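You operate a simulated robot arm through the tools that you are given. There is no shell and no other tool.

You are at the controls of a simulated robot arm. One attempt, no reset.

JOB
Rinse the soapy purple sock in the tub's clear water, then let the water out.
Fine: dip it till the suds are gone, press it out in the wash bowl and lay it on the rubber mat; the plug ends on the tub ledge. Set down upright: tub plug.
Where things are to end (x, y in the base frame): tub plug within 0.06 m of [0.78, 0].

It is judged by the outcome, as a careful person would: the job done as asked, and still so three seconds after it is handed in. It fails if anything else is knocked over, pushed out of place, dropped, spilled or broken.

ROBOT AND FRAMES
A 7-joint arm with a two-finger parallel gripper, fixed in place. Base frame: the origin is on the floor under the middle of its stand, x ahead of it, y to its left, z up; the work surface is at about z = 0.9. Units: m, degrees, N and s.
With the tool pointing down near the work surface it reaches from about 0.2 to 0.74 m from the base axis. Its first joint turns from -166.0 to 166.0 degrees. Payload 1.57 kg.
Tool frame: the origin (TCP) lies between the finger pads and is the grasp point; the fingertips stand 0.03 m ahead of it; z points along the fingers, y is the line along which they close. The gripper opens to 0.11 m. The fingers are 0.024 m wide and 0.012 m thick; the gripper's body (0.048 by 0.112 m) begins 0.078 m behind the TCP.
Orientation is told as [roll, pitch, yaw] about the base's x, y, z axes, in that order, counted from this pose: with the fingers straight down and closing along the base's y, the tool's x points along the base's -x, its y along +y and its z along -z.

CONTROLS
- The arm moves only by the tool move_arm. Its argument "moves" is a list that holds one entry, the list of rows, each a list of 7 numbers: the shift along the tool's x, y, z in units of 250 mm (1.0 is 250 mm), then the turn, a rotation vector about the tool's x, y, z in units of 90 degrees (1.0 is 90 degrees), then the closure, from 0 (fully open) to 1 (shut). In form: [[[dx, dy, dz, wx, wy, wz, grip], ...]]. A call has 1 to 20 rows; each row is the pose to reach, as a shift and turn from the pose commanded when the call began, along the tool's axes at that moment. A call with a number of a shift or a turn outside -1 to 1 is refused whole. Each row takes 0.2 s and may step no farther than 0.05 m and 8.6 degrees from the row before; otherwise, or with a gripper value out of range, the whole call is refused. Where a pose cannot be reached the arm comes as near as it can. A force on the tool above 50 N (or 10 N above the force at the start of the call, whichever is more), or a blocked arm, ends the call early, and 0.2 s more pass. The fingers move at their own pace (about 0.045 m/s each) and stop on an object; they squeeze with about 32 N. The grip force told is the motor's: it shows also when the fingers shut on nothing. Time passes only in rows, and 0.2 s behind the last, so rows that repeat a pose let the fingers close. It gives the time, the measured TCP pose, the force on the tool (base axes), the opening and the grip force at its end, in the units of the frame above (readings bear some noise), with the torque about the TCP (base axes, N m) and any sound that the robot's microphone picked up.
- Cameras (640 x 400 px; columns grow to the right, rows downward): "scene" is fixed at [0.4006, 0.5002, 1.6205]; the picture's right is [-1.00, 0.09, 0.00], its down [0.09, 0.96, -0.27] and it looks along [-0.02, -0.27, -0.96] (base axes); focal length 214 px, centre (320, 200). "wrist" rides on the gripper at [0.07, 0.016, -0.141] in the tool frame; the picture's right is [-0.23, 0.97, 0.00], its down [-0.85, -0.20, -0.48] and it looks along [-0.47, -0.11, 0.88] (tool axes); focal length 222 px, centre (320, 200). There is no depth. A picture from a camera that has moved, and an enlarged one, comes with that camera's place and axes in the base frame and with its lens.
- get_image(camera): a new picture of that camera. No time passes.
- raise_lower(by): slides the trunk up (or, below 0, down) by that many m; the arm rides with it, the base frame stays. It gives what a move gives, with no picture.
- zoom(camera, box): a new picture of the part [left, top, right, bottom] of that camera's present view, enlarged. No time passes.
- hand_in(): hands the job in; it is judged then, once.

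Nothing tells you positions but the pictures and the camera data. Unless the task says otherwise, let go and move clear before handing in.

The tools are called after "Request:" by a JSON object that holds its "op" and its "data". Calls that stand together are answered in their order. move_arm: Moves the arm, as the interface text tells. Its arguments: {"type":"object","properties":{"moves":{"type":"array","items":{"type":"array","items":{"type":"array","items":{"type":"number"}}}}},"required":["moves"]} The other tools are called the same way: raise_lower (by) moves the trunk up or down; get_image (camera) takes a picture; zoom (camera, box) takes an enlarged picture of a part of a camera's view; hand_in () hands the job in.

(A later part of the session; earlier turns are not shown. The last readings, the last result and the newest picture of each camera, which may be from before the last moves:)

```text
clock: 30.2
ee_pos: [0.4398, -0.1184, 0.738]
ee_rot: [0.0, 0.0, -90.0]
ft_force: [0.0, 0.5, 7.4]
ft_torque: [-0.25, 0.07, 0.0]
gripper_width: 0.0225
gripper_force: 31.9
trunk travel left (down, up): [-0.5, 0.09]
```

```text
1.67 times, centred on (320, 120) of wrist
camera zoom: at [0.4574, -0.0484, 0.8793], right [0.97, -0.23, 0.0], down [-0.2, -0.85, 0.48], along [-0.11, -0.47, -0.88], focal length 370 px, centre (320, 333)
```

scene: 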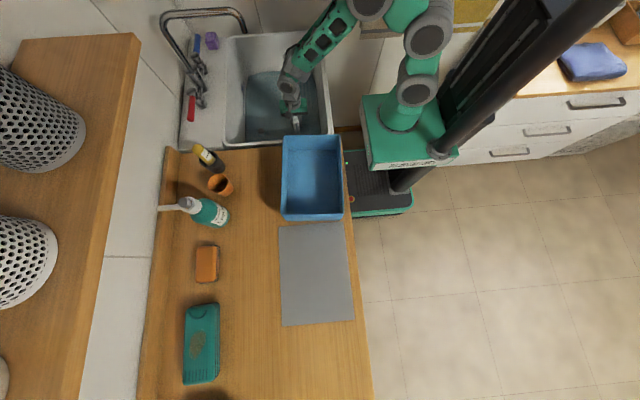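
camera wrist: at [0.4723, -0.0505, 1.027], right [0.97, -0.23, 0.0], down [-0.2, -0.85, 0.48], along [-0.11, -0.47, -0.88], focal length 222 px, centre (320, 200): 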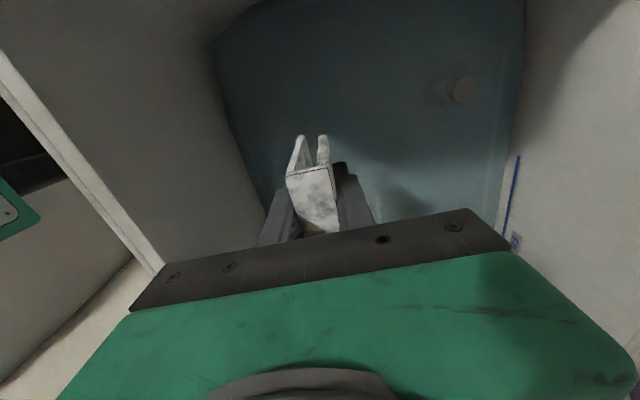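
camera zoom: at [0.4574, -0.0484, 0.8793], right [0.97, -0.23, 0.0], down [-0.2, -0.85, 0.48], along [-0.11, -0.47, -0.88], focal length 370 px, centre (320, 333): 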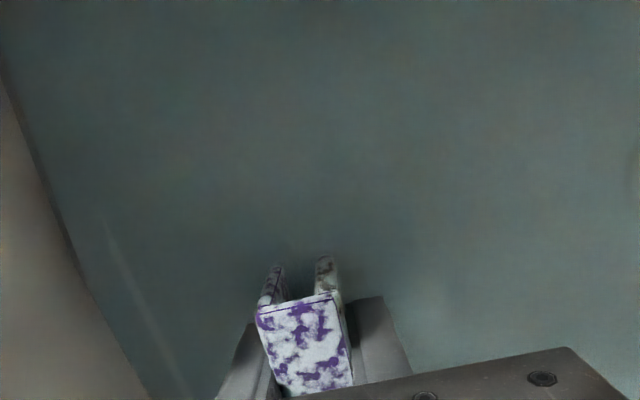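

That dip alone made no visible change. I'll swish it gently side to side while it is fully down, then look again.

Request:
{"op": "move_arm", "data": {"moves": [[[0, 0, -0.012, 0, 0, 0, 1], [0.06, 0, -0.012, 0, 0, 0, 1], [0.12, 0, -0.012, 0, 0, 0, 1], [0.06, 0, -0.012, 0, 0, 0, 1], [0, 0, -0.012, 0, 0, 0, 1], [-0.06, 0, -0.012, 0, 0, 0, 1], [-0.12, 0, -0.012, 0, 0, 0, 1], [-0.06, 0, -0.012, 0, 0, 0, 1], [0, 0, -0.012, 0, 0, 0, 1], [0.06, 0, -0.012, 0, 0, 0, 1], [0.12, 0, -0.012, 0, 0, 0, 1], [0.06, 0, -0.012, 0, 0, 0, 1], [0, 0, -0.012, 0, 0, 0, 1]]]}}

Request:
{"op": "zoom", "data": {"camera": "wrist", "box": [200, 0, 440, 240]}}

```text
clock: 33.0
ee_pos: [0.4399, -0.119, 0.741]
ee_rot: [0.0, 0.0, -89.9]
ft_force: [0.7, 0.0, -1.5]
ft_torque: [0.03, -0.01, -0.02]
gripper_width: 0.0226
gripper_force: 32.5
trunk travel left (down, up): [-0.5, 0.09]
```

```text
1.67 times, centred on (320, 120) of wrist
camera zoom: at [0.4579, -0.0491, 0.8819], right [0.97, -0.23, 0.0], down [-0.2, -0.85, 0.48], along [-0.11, -0.47, -0.88], focal length 370 px, centre (320, 333)
```

zoom: 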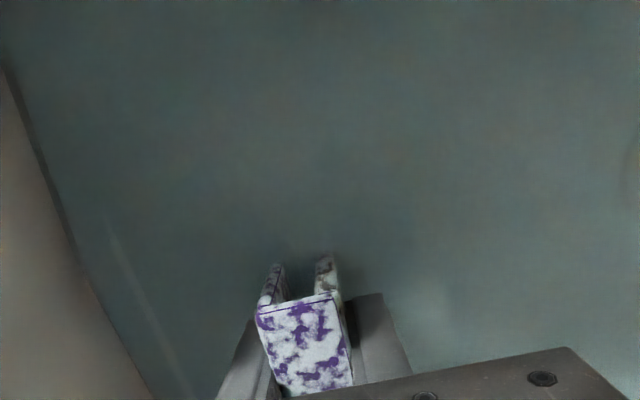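

Still no change, so I want to find what counts as a dip. I'll lift the sock well clear and take a picture, then dip again in stages.

Request:
{"op": "move_arm", "data": {"moves": [[[0, 0, -0.1, 0, 0, 0, 1], [0, 0, -0.2, 0, 0, 0, 1], [0, 0, -0.3, 0, 0, 0, 1], [0, 0, -0.4, 0, 0, 0, 1], [0, 0, -0.5, 0, 0, 0, 1], [0, 0, -0.5, 0, 0, 0, 1], [0, 0, -0.5, 0, 0, 0, 1]]]}}

Request:
{"op": "zoom", "data": {"camera": "wrist", "box": [260, 110, 390, 240]}}

Request:
{"op": "zoom", "data": {"camera": "scene", "box": [220, 50, 340, 150]}}

```text
clock: 34.6
ee_pos: [0.4398, -0.1192, 0.8661]
ee_rot: [-0.1, 0.0, -90.1]
ft_force: [-0.4, -1.0, -1.1]
ft_torque: [-0.01, 0.0, -0.02]
gripper_width: 0.0226
gripper_force: 31.7
trunk travel left (down, up): [-0.5, 0.09]
```

```text
3.08 times, centred on (325, 175) of wrist
camera zoom: at [0.457, -0.0495, 1.0073], right [0.97, -0.23, 0.0], down [-0.2, -0.85, 0.48], along [-0.11, -0.47, -0.88], focal length 684 px, centre (305, 277)
```

zoom: 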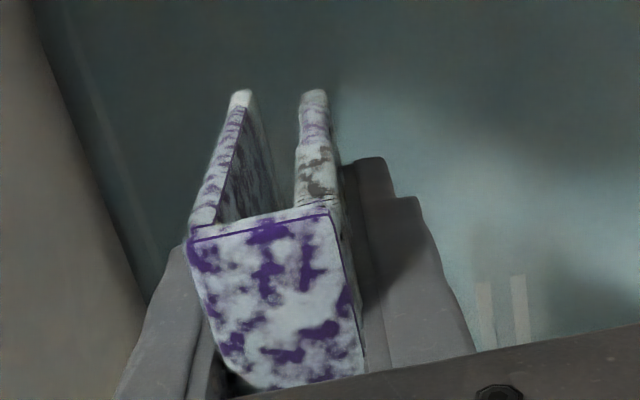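

```text
4.00 times, centred on (280, 100) of scene
camera zoom: at [0.4006, 0.5002, 1.6205], right [-1.0, 0.09, 0.0], down [0.09, 0.96, -0.27], along [-0.02, -0.27, -0.96], focal length 858 px, centre (480, 600)
```

zoom: 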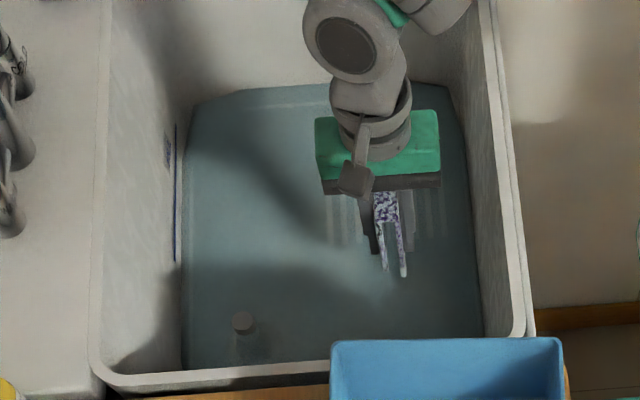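

About half the suds remain. I'll dip again in stages, beginning at TCP 0.743 as I did when the change happened.

Request:
{"op": "move_arm", "data": {"moves": [[[0, 0, 0.1, 0, 0, 0, 1], [0, 0, 0.2, 0, 0, 0, 1], [0, 0, 0.3, 0, 0, 0, 1], [0, 0, 0.4, 0, 0, 0, 1], [0, 0, 0.46, 0, 0, 0, 1], [0, 0, 0.49, 0, 0, 0, 1], [0, 0, 0.49, 0, 0, 0, 1], [0, 0, 0.49, 0, 0, 0, 1]]]}}

Request:
{"op": "zoom", "data": {"camera": "wrist", "box": [260, 110, 390, 240]}}

```text
clock: 36.4
ee_pos: [0.4389, -0.1192, 0.7431]
ee_rot: [0.0, -0.1, -90.1]
ft_force: [-0.3, 0.5, 0.0]
ft_torque: [0.04, -0.03, 0.02]
gripper_width: 0.0225
gripper_force: 31.9
trunk travel left (down, up): [-0.5, 0.09]
```

```text
3.08 times, centred on (325, 175) of wrist
camera zoom: at [0.4574, -0.0495, 0.8845], right [0.97, -0.23, 0.0], down [-0.2, -0.85, 0.48], along [-0.11, -0.47, -0.88], focal length 684 px, centre (305, 277)
```

zoom: 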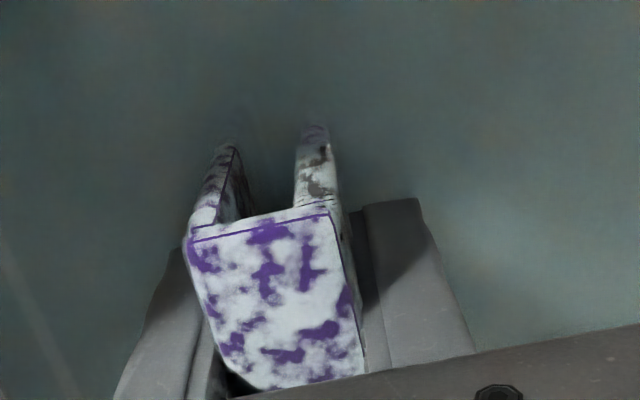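

Same pattern at 0.743. Next stage: down to light contact at about 0.738 and hold.

Request:
{"op": "move_arm", "data": {"moves": [[[0, 0, 0.01, 0, 0, 0, 1], [0, 0, 0.018, 0, 0, 0, 1], [0, 0, 0.018, 0, 0, 0, 1], [0, 0, 0.018, 0, 0, 0, 1], [0, 0, 0.018, 0, 0, 0, 1]]]}}

Request:
{"op": "zoom", "data": {"camera": "wrist", "box": [260, 110, 390, 240]}}

```text
clock: 37.6
ee_pos: [0.4387, -0.1185, 0.7401]
ee_rot: [0.0, 0.0, -90.0]
ft_force: [-0.7, -0.6, -1.4]
ft_torque: [-0.03, -0.01, -0.03]
gripper_width: 0.0225
gripper_force: 31.8
trunk travel left (down, up): [-0.5, 0.09]
```

```text
3.08 times, centred on (325, 175) of wrist
camera zoom: at [0.4574, -0.0494, 0.8803], right [0.97, -0.23, 0.0], down [-0.2, -0.85, 0.48], along [-0.11, -0.47, -0.88], focal length 684 px, centre (305, 277)
```

zoom: 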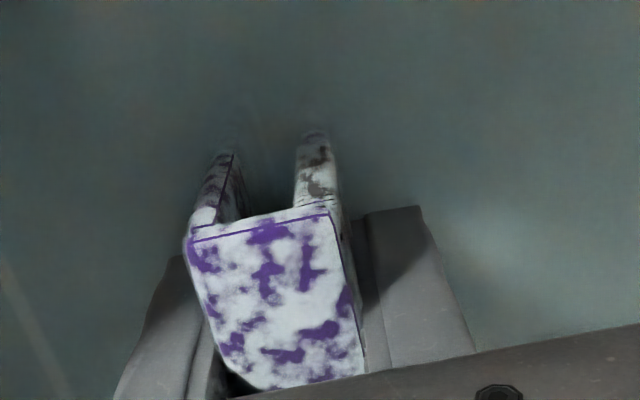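

No change at light depth. Now I'll press lightly against the floor (still under the 50 N limit) and look.

Request:
{"op": "move_arm", "data": {"moves": [[[0, 0, 0.008, 0, 0, 0, 1], [0, 0, 0.016, 0, 0, 0, 1], [0, 0, 0.022, 0, 0, 0, 1], [0, 0, 0.022, 0, 0, 0, 1]]]}}

Request:
{"op": "zoom", "data": {"camera": "wrist", "box": [260, 110, 390, 240]}}

```text
clock: 38.6
ee_pos: [0.4391, -0.1197, 0.7358]
ee_rot: [0.3, -0.1, -90.0]
ft_force: [-4.3, 0.8, 36.3]
ft_torque: [-0.02, 0.3, -0.02]
gripper_width: 0.0233
gripper_force: 31.5
trunk travel left (down, up): [-0.5, 0.09]
```

```text
3.08 times, centred on (325, 175) of wrist
camera zoom: at [0.4566, -0.0492, 0.8768], right [0.97, -0.23, 0.01], down [-0.2, -0.85, 0.48], along [-0.1, -0.47, -0.88], focal length 684 px, centre (305, 277)
```

zoom: 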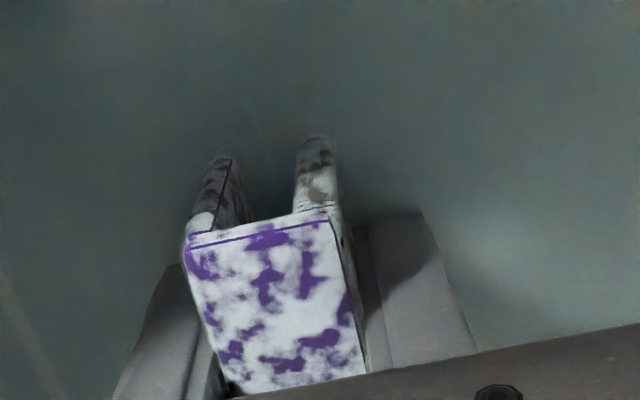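

No change from pressing either. I'll try plain full dips, lifting well clear of the water and going back down with a hold each time.

Request:
{"op": "move_arm", "data": {"moves": [[[0, 0, -0.02, 0, 0, 0, 1], [0, 0, -0.12, 0, 0, 0, 1], [0, 0, -0.24, 0, 0, 0, 1], [0, 0, -0.36, 0, 0, 0, 1], [0, 0, -0.48, 0, 0, 0, 1], [0, 0, -0.56, 0, 0, 0, 1], [0, 0, -0.56, 0, 0, 0, 1], [0, 0, -0.56, 0, 0, 0, 1], [0, 0, -0.44, 0, 0, 0, 1], [0, 0, -0.32, 0, 0, 0, 1], [0, 0, -0.2, 0, 0, 0, 1], [0, 0, -0.08, 0, 0, 0, 1], [0, 0, -0.028, 0, 0, 0, 1], [0, 0, -0.02, 0, 0, 0, 1], [0, 0, -0.02, 0, 0, 0, 1], [0, 0, -0.02, 0, 0, 0, 1], [0, 0, -0.02, 0, 0, 0, 1]]]}}

Request:
{"op": "zoom", "data": {"camera": "wrist", "box": [260, 110, 390, 240]}}

```text
clock: 42.2
ee_pos: [0.4385, -0.117, 0.739]
ee_rot: [-0.1, 0.0, -90.0]
ft_force: [-0.6, -0.5, -1.0]
ft_torque: [0.02, -0.01, 0.0]
gripper_width: 0.0224
gripper_force: 32.5
trunk travel left (down, up): [-0.5, 0.09]
```

```text
3.08 times, centred on (325, 175) of wrist
camera zoom: at [0.4572, -0.0493, 0.88], right [0.97, -0.23, 0.0], down [-0.2, -0.85, 0.48], along [-0.11, -0.47, -0.88], focal length 684 px, centre (305, 277)
```

zoom: 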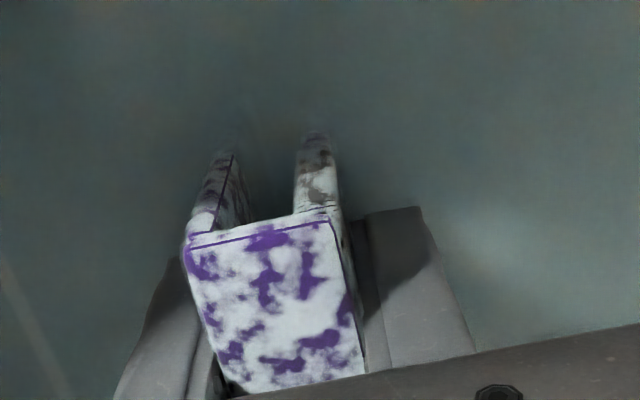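

Still no change, and the sock has crept up a few mm in the grip, so these dips have been slightly shallower. This time I'll go down to light floor contact and hold for over two seconds.

Request:
{"op": "move_arm", "data": {"moves": [[[0, 0, 0.008, 0, 0, 0, 1], [0, 0, 0.016, 0, 0, 0, 1], [0, 0, 0.018, 0, 0, 0, 1], [0, 0, 0.018, 0, 0, 0, 1], [0, 0, 0.018, 0, 0, 0, 1], [0, 0, 0.018, 0, 0, 0, 1], [0, 0, 0.018, 0, 0, 0, 1], [0, 0, 0.018, 0, 0, 0, 1], [0, 0, 0.018, 0, 0, 0, 1], [0, 0, 0.018, 0, 0, 0, 1], [0, 0, 0.018, 0, 0, 0, 1], [0, 0, 0.018, 0, 0, 0, 1]]]}}

Request:
{"op": "zoom", "data": {"camera": "wrist", "box": [260, 110, 390, 240]}}

Request:
{"op": "zoom", "data": {"camera": "scene", "box": [220, 50, 340, 150]}}

```text
clock: 44.8
ee_pos: [0.4393, -0.1192, 0.7351]
ee_rot: [0.2, -0.1, -90.1]
ft_force: [0.3, -0.3, 27.7]
ft_torque: [-0.12, 0.11, -0.01]
gripper_width: 0.0226
gripper_force: 32.1
trunk travel left (down, up): [-0.5, 0.09]
```

```text
3.08 times, centred on (325, 175) of wrist
camera zoom: at [0.4569, -0.0492, 0.8767], right [0.97, -0.23, 0.0], down [-0.2, -0.85, 0.48], along [-0.11, -0.47, -0.88], focal length 684 px, centre (305, 277)
```

zoom: 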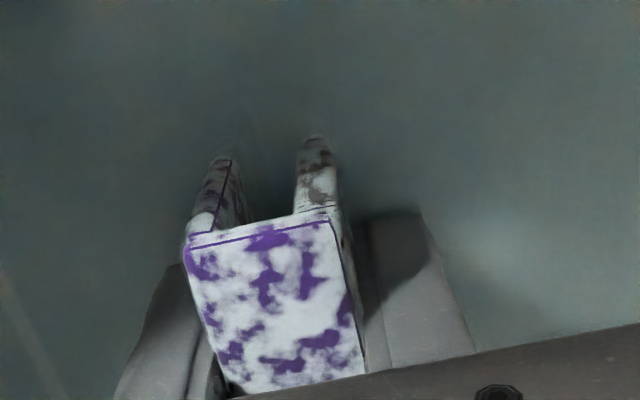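

```text
4.00 times, centred on (280, 100) of scene
camera zoom: at [0.4006, 0.5002, 1.6205], right [-1.0, 0.09, 0.0], down [0.09, 0.96, -0.27], along [-0.02, -0.27, -0.96], focal length 858 px, centre (480, 600)
```

zoom: 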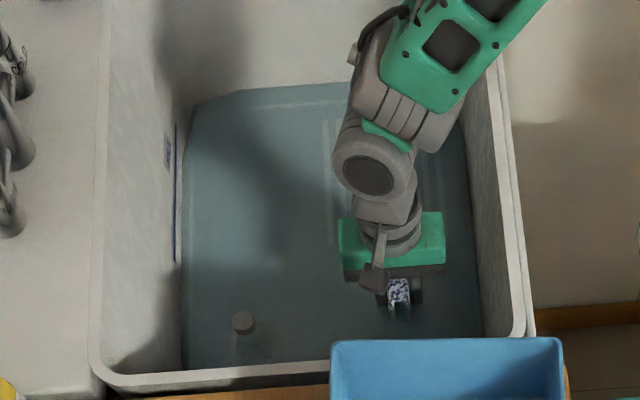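

No change from the longer hold. I'll keep testing with more complete dips, lifting fully out each time, and check after each pair.

Request:
{"op": "move_arm", "data": {"moves": [[[0, 0, -0.1, 0, 0, 0, 1], [0, 0, -0.25, 0, 0, 0, 1], [0, 0, -0.4, 0, 0, 0, 1], [0, 0, -0.4, 0, 0, 0, 1], [0, 0, -0.25, 0, 0, 0, 1], [0, 0, -0.1, 0, 0, 0, 1], [0, 0, -0.03, 0, 0, 0, 1], [0, 0, -0.012, 0, 0, 0, 1], [0, 0, -0.012, 0, 0, 0, 1], [0, 0, -0.1, 0, 0, 0, 1], [0, 0, -0.25, 0, 0, 0, 1], [0, 0, -0.4, 0, 0, 0, 1], [0, 0, -0.4, 0, 0, 0, 1], [0, 0, -0.25, 0, 0, 0, 1], [0, 0, -0.1, 0, 0, 0, 1], [0, 0, -0.03, 0, 0, 0, 1], [0, 0, -0.012, 0, 0, 0, 1], [0, 0, -0.012, 0, 0, 0, 1]]]}}

Request:
{"op": "zoom", "data": {"camera": "wrist", "box": [260, 110, 390, 240]}}

```text
clock: 48.6
ee_pos: [0.4393, -0.1183, 0.7377]
ee_rot: [0.0, 0.0, -89.9]
ft_force: [-0.6, 0.0, -0.5]
ft_torque: [0.0, 0.0, -0.01]
gripper_width: 0.0228
gripper_force: 32.4
trunk travel left (down, up): [-0.5, 0.09]
```

```text
3.08 times, centred on (325, 175) of wrist
camera zoom: at [0.4565, -0.0496, 0.8786], right [0.97, -0.23, 0.0], down [-0.2, -0.85, 0.48], along [-0.11, -0.47, -0.88], focal length 684 px, centre (305, 277)
```

zoom: 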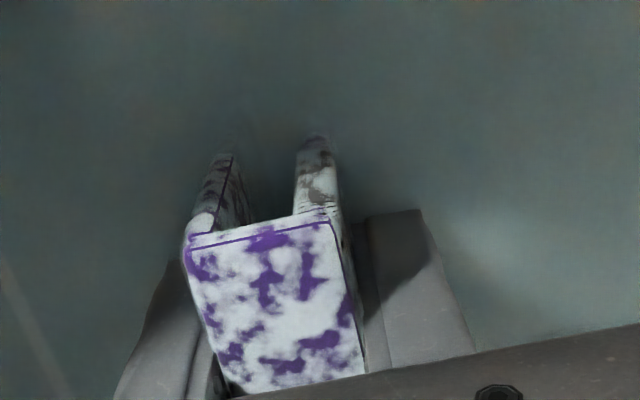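

Still the same. Perhaps a dip only counts if the sock is first lifted right out of the tub, so I'll raise it above the rim, then lower it to the floor and hold.

Request:
{"op": "move_arm", "data": {"moves": [[[0, 0, -0.1, 0, 0, 0, 1], [0, 0, -0.25, 0, 0, 0, 1], [0, 0, -0.4, 0, 0, 0, 1], [0, 0, -0.55, 0, 0, 0, 1], [0, 0, -0.7, 0, 0, 0, 1], [0, 0, -0.85, 0, 0, 0, 1], [0, 0, -1.0, 0, 0, 0, 1], [0, 0, -1.0, 0, 0, 0, 1], [0, 0, -1.0, 0, 0, 0, 1]]]}}

Request:
{"op": "zoom", "data": {"camera": "wrist", "box": [260, 110, 390, 240]}}

Request:
{"op": "get_image", "data": {"camera": "scene"}}

```text
clock: 50.6
ee_pos: [0.4399, -0.1185, 0.9883]
ee_rot: [0.0, -0.1, -89.9]
ft_force: [0.7, -0.5, -1.1]
ft_torque: [-0.04, -0.03, 0.01]
gripper_width: 0.0227
gripper_force: 32.2
trunk travel left (down, up): [-0.5, 0.09]
```

```text
3.08 times, centred on (325, 175) of wrist
camera zoom: at [0.4582, -0.0486, 1.1291], right [0.97, -0.23, 0.0], down [-0.2, -0.85, 0.48], along [-0.11, -0.47, -0.88], focal length 684 px, centre (305, 277)
```

zoom: 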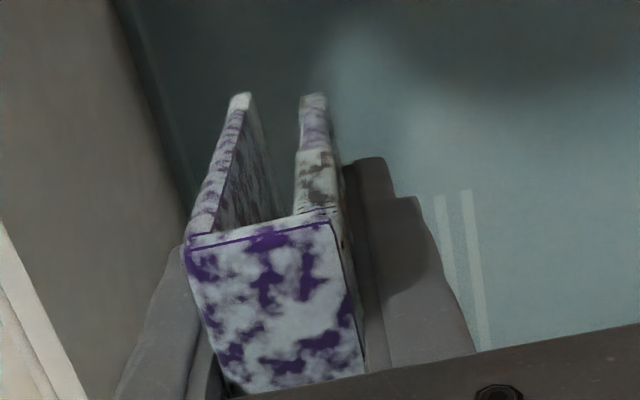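

```text
taken
```

scene: 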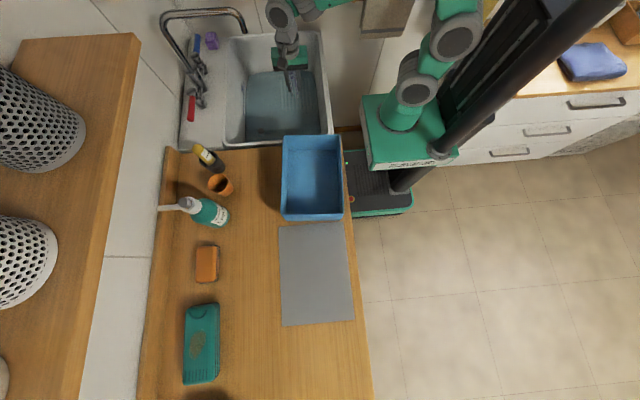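

Now I'll lower it back in and hold at light floor contact for about two seconds.

Request:
{"op": "move_arm", "data": {"moves": [[[0, 0, 0.15, 0, 0, 0, 1], [0, 0, 0.3, 0, 0, 0, 1], [0, 0, 0.45, 0, 0, 0, 1], [0, 0, 0.6, 0, 0, 0, 1], [0, 0, 0.75, 0, 0, 0, 1], [0, 0, 0.88, 0, 0, 0, 1], [0, 0, 0.96, 0, 0, 0, 1], [0, 0, 0.99, 0, 0, 0, 1], [0, 0, 1.0, 0, 0, 0, 1], [0, 0, 1.0, 0, 0, 0, 1], [0, 0, 1.0, 0, 0, 0, 1], [0, 0, 1.0, 0, 0, 0, 1], [0, 0, 1.0, 0, 0, 0, 1], [0, 0, 1.0, 0, 0, 0, 1], [0, 0, 1.0, 0, 0, 0, 1], [0, 0, 1.0, 0, 0, 0, 1], [0, 0, 1.0, 0, 0, 0, 1]]]}}

Request:
{"op": "zoom", "data": {"camera": "wrist", "box": [260, 110, 390, 240]}}

```text
clock: 54.2
ee_pos: [0.4386, -0.1194, 0.7369]
ee_rot: [0.1, 0.1, -90.0]
ft_force: [0.1, 0.7, -1.6]
ft_torque: [-0.01, -0.02, 0.01]
gripper_width: 0.0225
gripper_force: 32.0
trunk travel left (down, up): [-0.5, 0.09]
```

```text
3.08 times, centred on (325, 175) of wrist
camera zoom: at [0.4569, -0.0493, 0.8787], right [0.97, -0.23, 0.0], down [-0.2, -0.85, 0.48], along [-0.11, -0.47, -0.88], focal length 684 px, centre (305, 277)
```

zoom: 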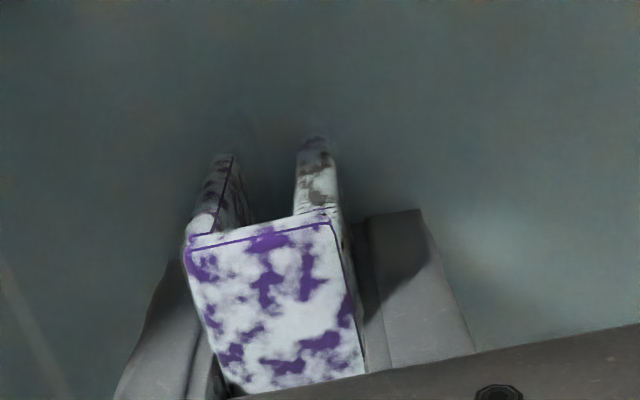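

The upper part of the sock never goes under, which would explain why half the suds remain. I'll go back to laying it flat, first shifting it a little to +x for room and standing it on the tub floor.

Request:
{"op": "move_arm", "data": {"moves": [[[0, 0, -0.06, 0, 0, 0, 1], [0, 0.05, -0.06, 0, 0, 0, 1], [0, 0.09, -0.06, 0, 0, 0, 1], [0, 0.09, -0.02, 0, 0, 0, 1], [0, 0.09, 0.0, 0, 0, 0, 1], [0, 0.09, 0.006, 0, 0, 0, 1], [0, 0.09, 0.006, 0, 0, 0, 1]]]}}

```text
clock: 55.8
ee_pos: [0.4622, -0.1168, 0.7354]
ee_rot: [-0.1, 0.0, -90.1]
ft_force: [0.5, -0.3, -0.8]
ft_torque: [-0.02, 0.02, 0.0]
gripper_width: 0.0228
gripper_force: 32.5
trunk travel left (down, up): [-0.5, 0.09]
```

Request:
{"op": "move_arm", "data": {"moves": [[[0, 0, 0.006, 0, 0, 0, 1], [0, 0, 0.008, 0, 0, 0, 1], [0, 0, 0.008, 0, 0, 0, 1]]]}}

```text
clock: 56.6
ee_pos: [0.4617, -0.1171, 0.736]
ee_rot: [0.2, 0.0, -90.0]
ft_force: [-1.9, 1.6, 12.1]
ft_torque: [-0.18, 0.16, -0.05]
gripper_width: 0.0227
gripper_force: 31.6
trunk travel left (down, up): [-0.5, 0.09]
```

The sock is standing on the floor with light contact. I'll open the fingers and check that it stays up.

Request:
{"op": "move_arm", "data": {"moves": [[[0, 0, -0.004, 0, 0, 0, 0.8], [0, 0, -0.008, 0, 0, 0, 0.5], [0, 0, -0.008, 0, 0, 0, 0.2], [0, 0, -0.008, 0, 0, 0, 0], [0, 0, -0.008, 0, 0, 0, 0], [0, 0, -0.008, 0, 0, 0, 0], [0, 0, -0.008, 0, 0, 0, 0]]]}}

Request:
{"op": "zoom", "data": {"camera": "wrist", "box": [220, 50, 440, 240]}}

Request:
{"op": "zoom", "data": {"camera": "scene", "box": [220, 50, 340, 150]}}

```text
clock: 58.2
ee_pos: [0.4608, -0.118, 0.7357]
ee_rot: [0.0, 0.0, -89.9]
ft_force: [0.7, 0.0, -0.6]
ft_torque: [0.0, -0.02, 0.03]
gripper_width: 0.11
gripper_force: 0.0
trunk travel left (down, up): [-0.5, 0.09]
```

```text
2.11 times, centred on (330, 145) of wrist
camera zoom: at [0.4793, -0.0486, 0.8775], right [0.97, -0.23, 0.0], down [-0.2, -0.85, 0.48], along [-0.11, -0.47, -0.88], focal length 468 px, centre (299, 316)
```

zoom: 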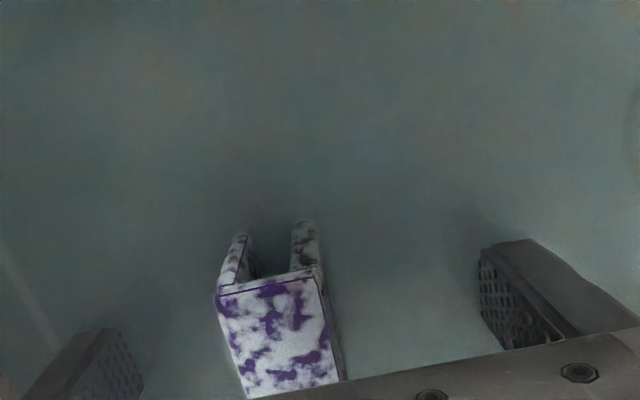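

```text
4.00 times, centred on (280, 100) of scene
camera zoom: at [0.4006, 0.5002, 1.6205], right [-1.0, 0.09, 0.0], down [0.09, 0.96, -0.27], along [-0.02, -0.27, -0.96], focal length 858 px, centre (480, 600)
```

zoom: 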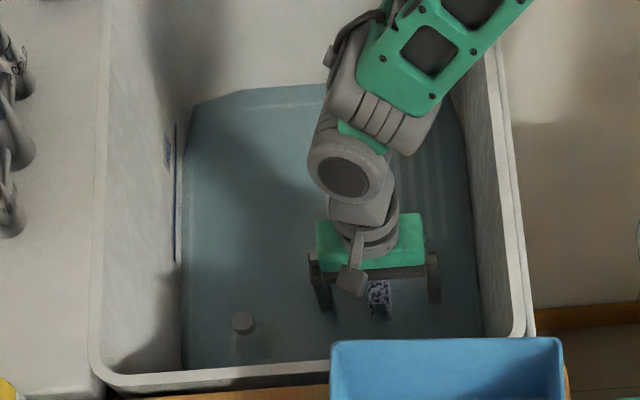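

The sock stands freely at about (0.46, −0.11). I'll raise the open fingers and shift slightly in y to stay clear of the plug. Then I'll push the sock's top gently toward +x with the −x finger so it tips flat.

Request:
{"op": "move_arm", "data": {"moves": [[[0, 0, -0.09, 0, 0, 0, 0], [0, 0, -0.176, 0, 0, 0, 0], [-0.08, 0, -0.176, 0, 0, 0, 0], [-0.08, 0.06, -0.176, 0, 0, 0, 0], [-0.08, 0.12, -0.176, 0, 0, 0, 0], [-0.08, 0.16, -0.176, 0, 0, 0, 0], [-0.08, 0.19, -0.176, 0, 0, 0, 0], [-0.08, 0.22, -0.176, 0, 0, 0, 0]]]}}

Request:
{"op": "get_image", "data": {"camera": "wrist"}}

Request:
{"op": "zoom", "data": {"camera": "scene", "box": [220, 50, 340, 150]}}

```text
clock: 60.0
ee_pos: [0.5154, -0.1374, 0.7787]
ee_rot: [0.0, -0.1, -90.0]
ft_force: [0.4, 0.3, 0.4]
ft_torque: [0.02, -0.02, -0.03]
gripper_width: 0.1098
gripper_force: 0.0
trunk travel left (down, up): [-0.5, 0.09]
```

```text
taken
camera wrist: at [0.5342, -0.068, 0.9205], right [0.97, -0.23, 0.0], down [-0.2, -0.85, 0.48], along [-0.11, -0.47, -0.88], focal length 222 px, centre (320, 200)
```

wrist: 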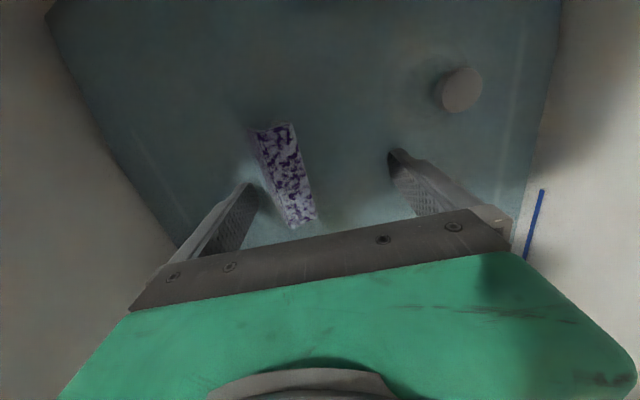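

```text
4.00 times, centred on (280, 100) of scene
camera zoom: at [0.4006, 0.5002, 1.6205], right [-1.0, 0.09, 0.0], down [0.09, 0.96, -0.27], along [-0.02, -0.27, -0.96], focal length 858 px, centre (480, 600)
```

zoom: 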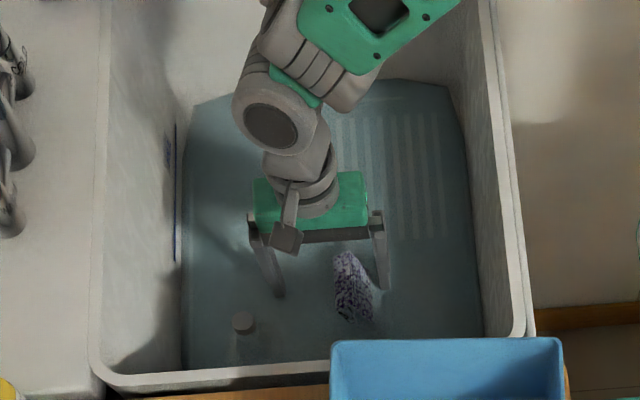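

The sock's outline has changed. I'll zoom in to see whether it is tipping.

Request:
{"op": "zoom", "data": {"camera": "wrist", "box": [220, 90, 360, 240]}}

Request:
{"op": "zoom", "data": {"camera": "scene", "box": [265, 95, 325, 140]}}

```text
2.67 times, centred on (290, 165) of wrist
camera zoom: at [0.5342, -0.068, 0.9205], right [0.97, -0.23, 0.0], down [-0.2, -0.85, 0.48], along [-0.11, -0.47, -0.88], focal length 592 px, centre (400, 293)
```

zoom: 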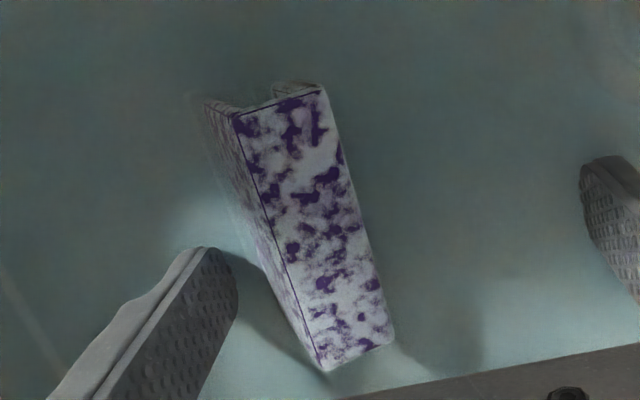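

```text
8.89 times, centred on (295, 118) of scene
camera zoom: at [0.4006, 0.5002, 1.6205], right [-1.0, 0.09, 0.0], down [0.09, 0.96, -0.27], along [-0.02, -0.27, -0.96], focal length 1906 px, centre (542, 933)
```

zoom: 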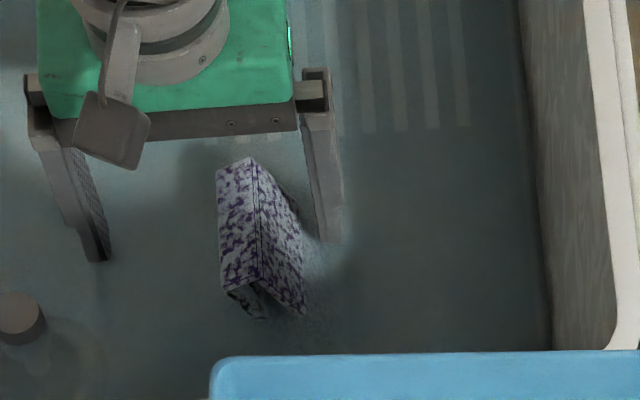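

The sock seems to be leaning toward +x and may be mid-tip. I'll wait a moment without moving and look again.

Request:
{"op": "move_arm", "data": {"moves": [[[0, 0, 0, 0, 0, 0, 0], [0, 0, 0, 0, 0, 0, 0], [0, 0, 0, 0, 0, 0, 0]]]}}

Request:
{"op": "zoom", "data": {"camera": "wrist", "box": [220, 90, 360, 240]}}

Request:
{"op": "zoom", "data": {"camera": "scene", "box": [265, 95, 325, 140]}}

```text
clock: 60.8
ee_pos: [0.5161, -0.1374, 0.7798]
ee_rot: [0.0, -0.1, -90.0]
ft_force: [-0.2, 0.0, -0.4]
ft_torque: [-0.04, -0.03, -0.02]
gripper_width: 0.11
gripper_force: 0.0
trunk travel left (down, up): [-0.5, 0.09]
```

```text
2.67 times, centred on (290, 165) of wrist
camera zoom: at [0.5341, -0.068, 0.9205], right [0.97, -0.23, 0.0], down [-0.2, -0.85, 0.48], along [-0.11, -0.47, -0.88], focal length 592 px, centre (400, 293)
```

zoom: 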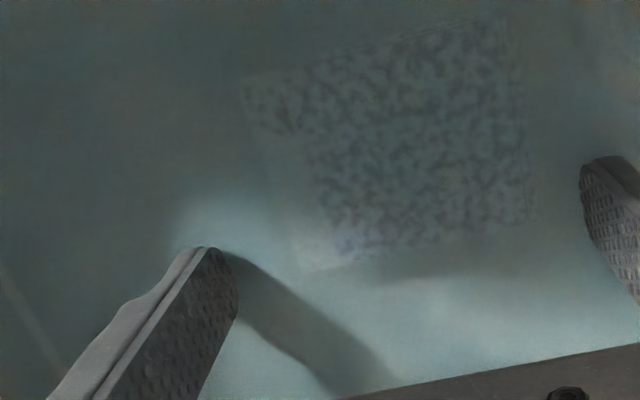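

```text
8.89 times, centred on (295, 118) of scene
camera zoom: at [0.4006, 0.5002, 1.6205], right [-1.0, 0.09, 0.0], down [0.09, 0.96, -0.27], along [-0.02, -0.27, -0.96], focal length 1906 px, centre (542, 933)
```

zoom: 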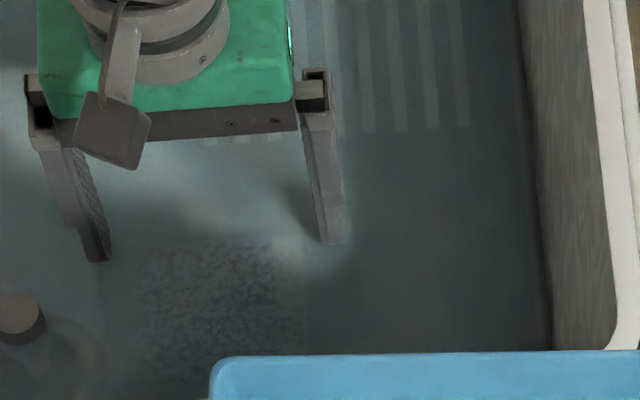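

It's now lying flat and fully under water. I'll wait about two seconds and see whether the suds go.

Request:
{"op": "move_arm", "data": {"moves": [[[0, 0, 0, 0, 0, 0, 0], [0, 0, 0, 0, 0, 0, 0], [0, 0, 0, 0, 0, 0, 0], [0, 0, 0, 0, 0, 0, 0], [0, 0, 0, 0, 0, 0, 0], [0, 0, 0, 0, 0, 0, 0], [0, 0, 0, 0, 0, 0, 0], [0, 0, 0, 0, 0, 0, 0], [0, 0, 0, 0, 0, 0, 0], [0, 0, 0, 0, 0, 0, 0]]]}}

Request:
{"op": "zoom", "data": {"camera": "wrist", "box": [220, 60, 440, 240]}}

Request:
{"op": "zoom", "data": {"camera": "scene", "box": [240, 95, 325, 140]}}

```text
clock: 63.0
ee_pos: [0.5162, -0.1377, 0.7781]
ee_rot: [-0.1, 0.0, -90.0]
ft_force: [-0.2, -0.1, 1.2]
ft_torque: [0.0, -0.04, -0.03]
gripper_width: 0.1102
gripper_force: 0.0
trunk travel left (down, up): [-0.5, 0.09]
```

```text
2.22 times, centred on (330, 150) of wrist
camera zoom: at [0.5341, -0.068, 0.9205], right [0.97, -0.23, 0.0], down [-0.2, -0.85, 0.48], along [-0.11, -0.47, -0.88], focal length 494 px, centre (298, 311)
```

zoom: 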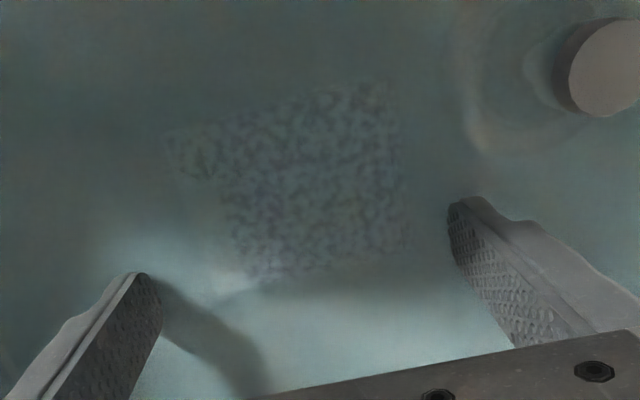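

```text
7.53 times, centred on (282, 118) of scene
camera zoom: at [0.4006, 0.5002, 1.6205], right [-1.0, 0.09, 0.0], down [0.09, 0.96, -0.27], along [-0.02, -0.27, -0.96], focal length 1615 px, centre (602, 821)
```

zoom: 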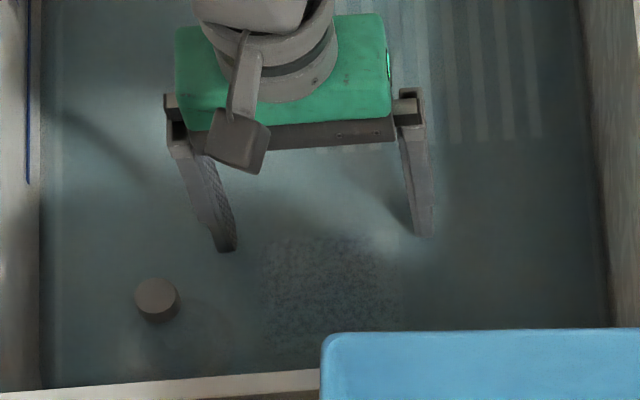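

The sock is flat, spanning about x 0.48–0.568 and y −0.157 to −0.091, and it still has suds. I'll raise, turn the gripper so the fingers close along y, and re-grip it flat for full dips.

Request:
{"op": "move_arm", "data": {"moves": [[[0, 0, -0.15, 0, 0, 0, 0], [0, 0, -0.3, 0, 0, 0, 0], [0.005, 0.007, -0.32, 0, 0, -0.083, 0], [0.01, 0.014, -0.32, 0, 0, -0.167, 0], [0.015, 0.021, -0.32, 0, 0, -0.25, 0], [0.02, 0.028, -0.32, 0, 0, -0.333, 0], [0.025, 0.035, -0.32, 0, 0, -0.417, 0], [0.03, 0.042, -0.32, 0, 0, -0.5, 0], [0.035, 0.049, -0.32, 0, 0, -0.583, 0], [0.04, 0.056, -0.32, 0, 0, -0.667, 0], [0.045, 0.063, -0.32, 0, 0, -0.75, 0], [0.05, 0.07, -0.32, 0, 0, -0.833, 0], [0.054, 0.076, -0.32, 0, 0, -0.917, 0], [0.054, 0.076, -0.32, 0, 0, -1.0, 0], [0.054, 0.076, -0.32, 0, 0, -1.0, 0]]]}}

Request:
{"op": "get_image", "data": {"camera": "wrist"}}

Request:
{"op": "get_image", "data": {"camera": "scene"}}

```text
clock: 66.2
ee_pos: [0.5363, -0.1249, 0.8598]
ee_rot: [0.1, 0.0, 0.1]
ft_force: [0.4, -1.2, 0.3]
ft_torque: [-0.02, -0.01, 0.02]
gripper_width: 0.1101
gripper_force: 0.1
trunk travel left (down, up): [-0.5, 0.09]
```

```text
taken
camera wrist: at [0.468, -0.109, 1.0013], right [0.23, 0.97, 0.0], down [0.86, -0.2, 0.48], along [0.47, -0.11, -0.88], focal length 222 px, centre (320, 200)
```

wrist: 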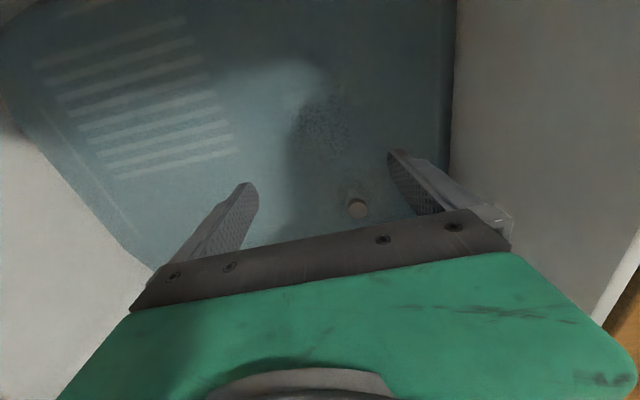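

```text
taken
```

scene: 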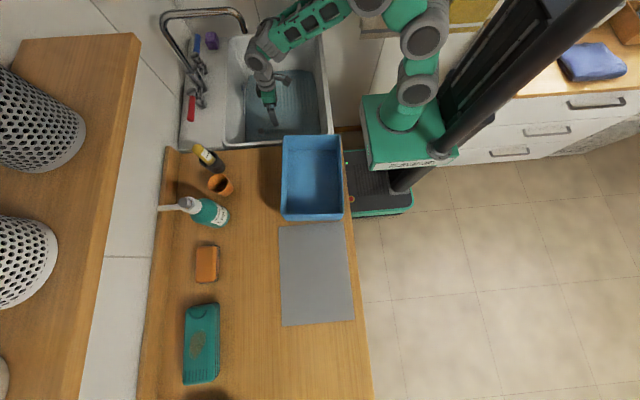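

The fingers now close along y and the sock shows faintly in the gripper's shadow. I'll zoom in to place its edges.

Request:
{"op": "zoom", "data": {"camera": "wrist", "box": [260, 70, 420, 230]}}

```text
2.50 times, centred on (340, 150) of wrist
camera zoom: at [0.468, -0.109, 1.0013], right [0.23, 0.97, 0.0], down [0.86, -0.2, 0.48], along [0.47, -0.11, -0.88], focal length 555 px, centre (270, 325)
```

zoom: 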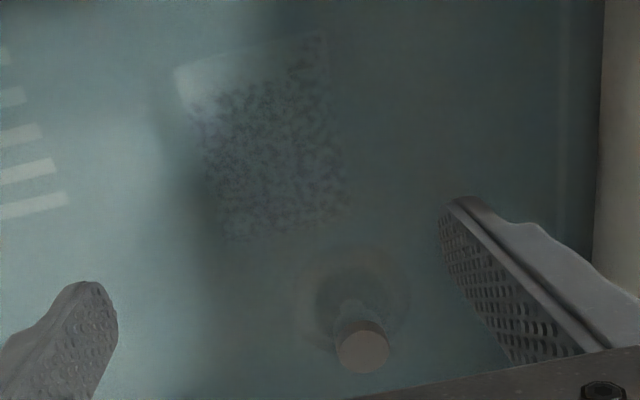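

The flat sock spans x 0.477–0.566, y −0.158 to −0.087, clear of the plug flange near x 0.595. I'll centre at about (0.525, −0.1225) and descend with the fingers open.

Request:
{"op": "move_arm", "data": {"moves": [[[0.045, 0.01, 0, 0, 0, 0, 0], [0.045, 0.01, 0.12, 0, 0, 0, 0], [0.045, 0.01, 0.24, 0, 0, 0, 0], [0.045, 0.01, 0.36, 0, 0, 0, 0], [0.045, 0.01, 0.46, 0, 0, 0, 0], [0.045, 0.01, 0.52, 0, 0, 0, 0], [0.045, 0.01, 0.535, 0, 0, 0, 0], [0.045, 0.01, 0.535, 0, 0, 0, 0]]]}}

Request:
{"op": "zoom", "data": {"camera": "wrist", "box": [200, 60, 440, 250]}}

Request:
{"op": "zoom", "data": {"camera": "scene", "box": [220, 0, 480, 160]}}

```text
clock: 68.1
ee_pos: [0.5225, -0.1228, 0.7298]
ee_rot: [0.0, -0.3, 0.0]
ft_force: [-15.2, 3.7, 29.2]
ft_torque: [0.51, 0.77, -0.15]
gripper_width: 0.1099
gripper_force: 0.0
trunk travel left (down, up): [-0.5, 0.09]
stopped in row 8: the force on the tool passed its limit at 52 N (the readings are from after the stop); the commanded pose is now the measured one
```

```text
2.11 times, centred on (320, 155) of wrist
camera zoom: at [0.454, -0.1062, 0.871], right [0.23, 0.97, 0.0], down [0.85, -0.2, 0.48], along [0.47, -0.11, -0.88], focal length 468 px, centre (320, 295)
```

zoom: 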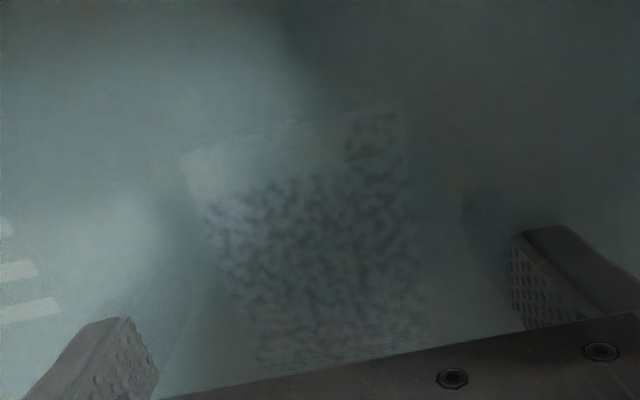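

```text
2.46 times, centred on (350, 80) of scene
camera zoom: at [0.4006, 0.5002, 1.6205], right [-1.0, 0.09, 0.0], down [0.09, 0.96, -0.27], along [-0.02, -0.27, -0.96], focal length 528 px, centre (246, 495)
```

zoom: 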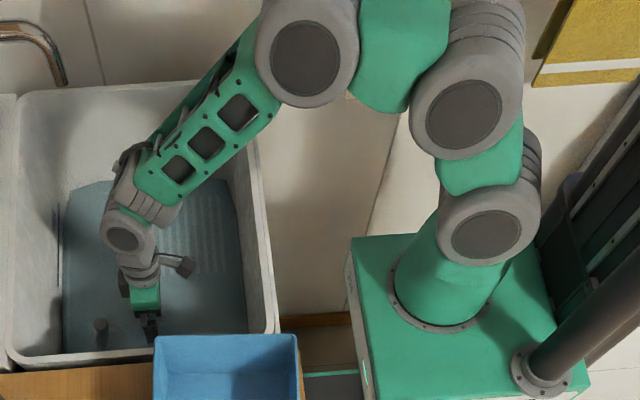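

The fingertips met the tub floor at TCP 0.7298, so the floor is nearer z 0.70. I'll back up about 4 mm and close on the sock across its width.

Request:
{"op": "move_arm", "data": {"moves": [[[0, 0, -0.016, 0, 0, 0, 0], [0, 0, -0.016, 0, 0, 0, 0.3], [0, 0, -0.016, 0, 0, 0, 0.6], [0, 0, -0.016, 0, 0, 0, 1], [0, 0, -0.016, 0, 0, 0, 1], [0, 0, -0.016, 0, 0, 0, 1], [0, 0, -0.016, 0, 0, 0, 1]]]}}

Request:
{"op": "zoom", "data": {"camera": "wrist", "box": [200, 60, 440, 250]}}

```text
clock: 69.7
ee_pos: [0.5245, -0.1222, 0.7313]
ee_rot: [0.0, -0.4, 0.0]
ft_force: [0.9, -0.5, -1.0]
ft_torque: [0.01, 0.01, -0.01]
gripper_width: 0.0692
gripper_force: 31.5
trunk travel left (down, up): [-0.5, 0.09]
```

```text
2.11 times, centred on (320, 155) of wrist
camera zoom: at [0.4561, -0.107, 0.8725], right [0.23, 0.97, 0.0], down [0.85, -0.2, 0.48], along [0.47, -0.11, -0.88], focal length 468 px, centre (320, 295)
```

zoom: 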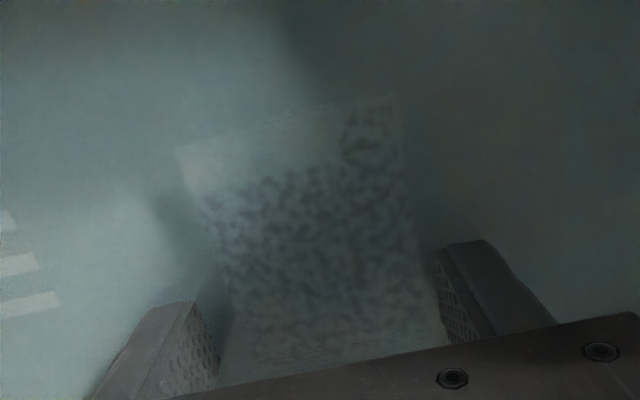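

Gripped flat at 0.069 m width. I'll lift it out and look at the suds.

Request:
{"op": "move_arm", "data": {"moves": [[[0, 0, -0.04, 0, 0, 0, 1], [0, 0, -0.12, 0, 0, 0, 1], [0, 0, -0.24, 0, 0, 0, 1], [0, 0, -0.36, 0, 0, 0, 1], [0, 0, -0.46, 0, 0, 0, 1], [0, 0, -0.46, 0, 0, 0, 1]]]}}

Request:
{"op": "zoom", "data": {"camera": "wrist", "box": [200, 60, 440, 250]}}

Request:
{"op": "zoom", "data": {"camera": "scene", "box": [220, 50, 340, 150]}}

```text
clock: 71.1
ee_pos: [0.5259, -0.1223, 0.8474]
ee_rot: [-0.1, -0.2, 0.0]
ft_force: [-0.9, -0.7, -0.4]
ft_torque: [-0.04, -0.04, -0.05]
gripper_width: 0.0697
gripper_force: 32.4
trunk travel left (down, up): [-0.5, 0.09]
```

```text
2.11 times, centred on (320, 155) of wrist
camera zoom: at [0.457, -0.1063, 0.9895], right [0.23, 0.97, 0.0], down [0.85, -0.2, 0.48], along [0.47, -0.11, -0.88], focal length 468 px, centre (320, 295)
```

zoom: 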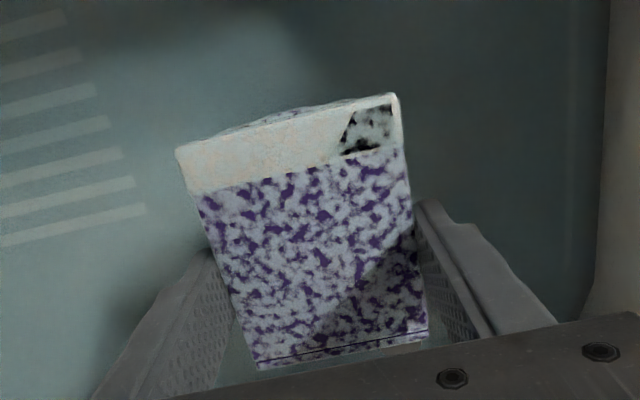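

```text
4.00 times, centred on (280, 100) of scene
camera zoom: at [0.4006, 0.5002, 1.6205], right [-1.0, 0.09, 0.0], down [0.09, 0.96, -0.27], along [-0.02, -0.27, -0.96], focal length 858 px, centre (480, 600)
```

zoom: 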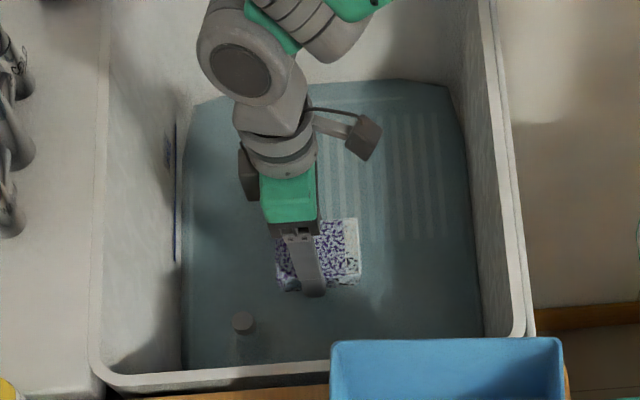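

Held flat, the whole sock can go under: it has a white cuff with a black patch, and the purple body still shows suds. I'll do one full dip with a hold, then lift and check.

Request:
{"op": "move_arm", "data": {"moves": [[[0, 0, 0.1, 0, 0, 0, 1], [0, 0, 0.2, 0, 0, 0, 1], [0, 0, 0.3, 0, 0, 0, 1], [0, 0, 0.4, 0, 0, 0, 1], [0, 0, 0.44, 0, 0, 0, 1], [0, 0, 0.44, 0, 0, 0, 1], [0, 0, 0.44, 0, 0, 0, 1], [0, 0, 0.44, 0, 0, 0, 1], [0, 0, 0.44, 0, 0, 0, 1], [0, 0, 0.44, 0, 0, 0, 1], [0, 0, 0.34, 0, 0, 0, 1], [0, 0, 0.22, 0, 0, 0, 1], [0, 0, 0.1, 0, 0, 0, 1], [0, 0, 0, 0, 0, 0, 1], [0, 0, 0, 0, 0, 0, 1]]]}}

Request:
{"op": "zoom", "data": {"camera": "wrist", "box": [200, 60, 440, 250]}}

```text
clock: 74.3
ee_pos: [0.5237, -0.1216, 0.8468]
ee_rot: [0.1, -0.2, -0.1]
ft_force: [0.0, -0.7, -0.6]
ft_torque: [-0.01, -0.01, 0.0]
gripper_width: 0.0693
gripper_force: 31.8
trunk travel left (down, up): [-0.5, 0.09]
```

```text
2.11 times, centred on (320, 155) of wrist
camera zoom: at [0.4554, -0.1056, 0.9879], right [0.23, 0.97, 0.0], down [0.85, -0.2, 0.48], along [0.47, -0.11, -0.88], focal length 468 px, centre (320, 295)
```

zoom: 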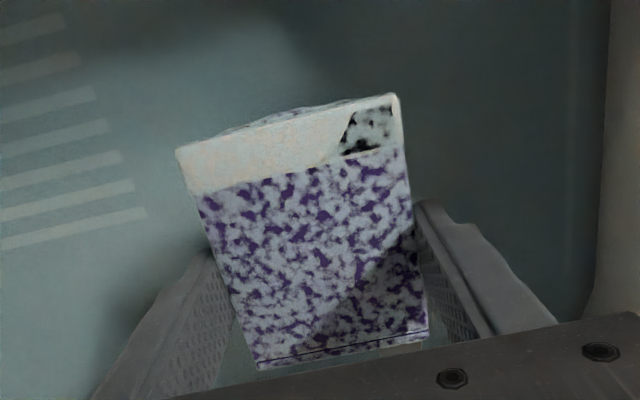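

That single flat dip didn't change it visibly. I'll do several full flat dips in a row, coming right out each time, and compare again.

Request:
{"op": "move_arm", "data": {"moves": [[[0, 0, 0.15, 0, 0, 0, 1], [0, 0, 0.3, 0, 0, 0, 1], [0, 0, 0.42, 0, 0, 0, 1], [0, 0, 0.45, 0, 0, 0, 1], [0, 0, 0.45, 0, 0, 0, 1], [0, 0, 0.3, 0, 0, 0, 1], [0, 0, 0.15, 0, 0, 0, 1], [0, 0, 0.05, 0, 0, 0, 1], [0, 0, 0.05, 0, 0, 0, 1], [0, 0, 0.2, 0, 0, 0, 1], [0, 0, 0.35, 0, 0, 0, 1], [0, 0, 0.45, 0, 0, 0, 1], [0, 0, 0.45, 0, 0, 0, 1], [0, 0, 0.45, 0, 0, 0, 1], [0, 0, 0.3, 0, 0, 0, 1], [0, 0, 0.15, 0, 0, 0, 1], [0, 0, 0.05, 0, 0, 0, 1], [0, 0, 0.05, 0, 0, 0, 1]]]}}

Request:
{"op": "zoom", "data": {"camera": "wrist", "box": [200, 60, 440, 250]}}

```text
clock: 78.1
ee_pos: [0.5255, -0.1231, 0.8353]
ee_rot: [0.0, -0.2, 0.1]
ft_force: [0.8, 0.0, -0.2]
ft_torque: [0.01, 0.0, 0.02]
gripper_width: 0.0694
gripper_force: 32.0
trunk travel left (down, up): [-0.5, 0.09]
```

```text
2.11 times, centred on (320, 155) of wrist
camera zoom: at [0.4563, -0.1074, 0.9763], right [0.23, 0.97, 0.0], down [0.85, -0.2, 0.48], along [0.47, -0.11, -0.88], focal length 468 px, centre (320, 295)
```

zoom: 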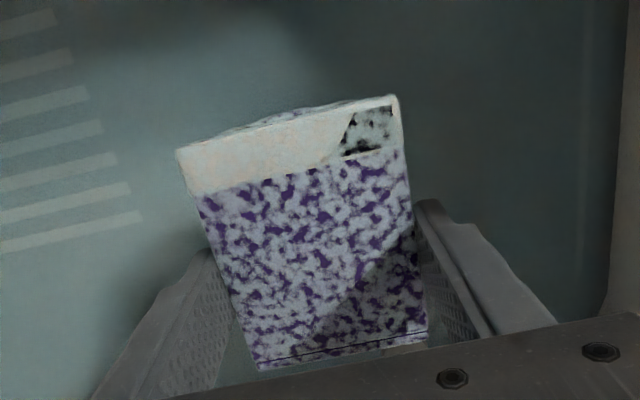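

Still the same. The one time it changed, the sock had stayed under for a couple of seconds after coming from fully out. So I'll do one flat dip with a hold of about three seconds.

Request:
{"op": "move_arm", "data": {"moves": [[[0, 0, 0.12, 0, 0, 0, 1], [0, 0, 0.24, 0, 0, 0, 1], [0, 0, 0.34, 0, 0, 0, 1], [0, 0, 0.4, 0, 0, 0, 1], [0, 0, 0.4, 0, 0, 0, 1], [0, 0, 0.4, 0, 0, 0, 1], [0, 0, 0.4, 0, 0, 0, 1], [0, 0, 0.4, 0, 0, 0, 1], [0, 0, 0.4, 0, 0, 0, 1], [0, 0, 0.4, 0, 0, 0, 1], [0, 0, 0.4, 0, 0, 0, 1], [0, 0, 0.4, 0, 0, 0, 1], [0, 0, 0.4, 0, 0, 0, 1], [0, 0, 0.4, 0, 0, 0, 1], [0, 0, 0.4, 0, 0, 0, 1], [0, 0, 0.4, 0, 0, 0, 1], [0, 0, 0.4, 0, 0, 0, 1], [0, 0, 0.4, 0, 0, 0, 1], [0, 0, 0.4, 0, 0, 0, 1]]]}}

Request:
{"op": "zoom", "data": {"camera": "wrist", "box": [200, 60, 440, 250]}}

```text
clock: 82.1
ee_pos: [0.5265, -0.1212, 0.7329]
ee_rot: [0.0, -0.3, 0.0]
ft_force: [0.7, 0.0, -0.7]
ft_torque: [0.0, 0.04, -0.05]
gripper_width: 0.0696
gripper_force: 31.9
trunk travel left (down, up): [-0.5, 0.09]
```

```text
2.11 times, centred on (320, 155) of wrist
camera zoom: at [0.4575, -0.1057, 0.8746], right [0.23, 0.97, 0.0], down [0.85, -0.2, 0.48], along [0.47, -0.11, -0.88], focal length 468 px, centre (320, 295)
```

zoom: 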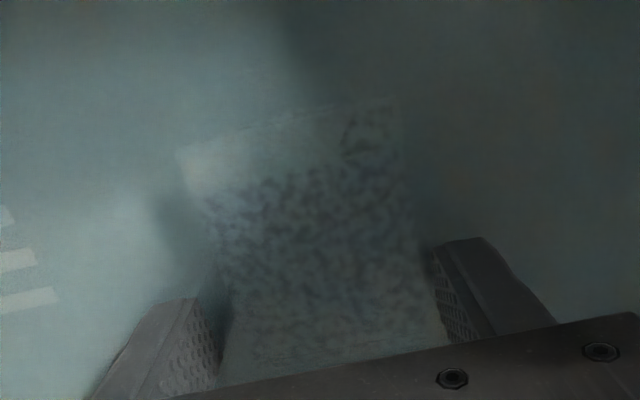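

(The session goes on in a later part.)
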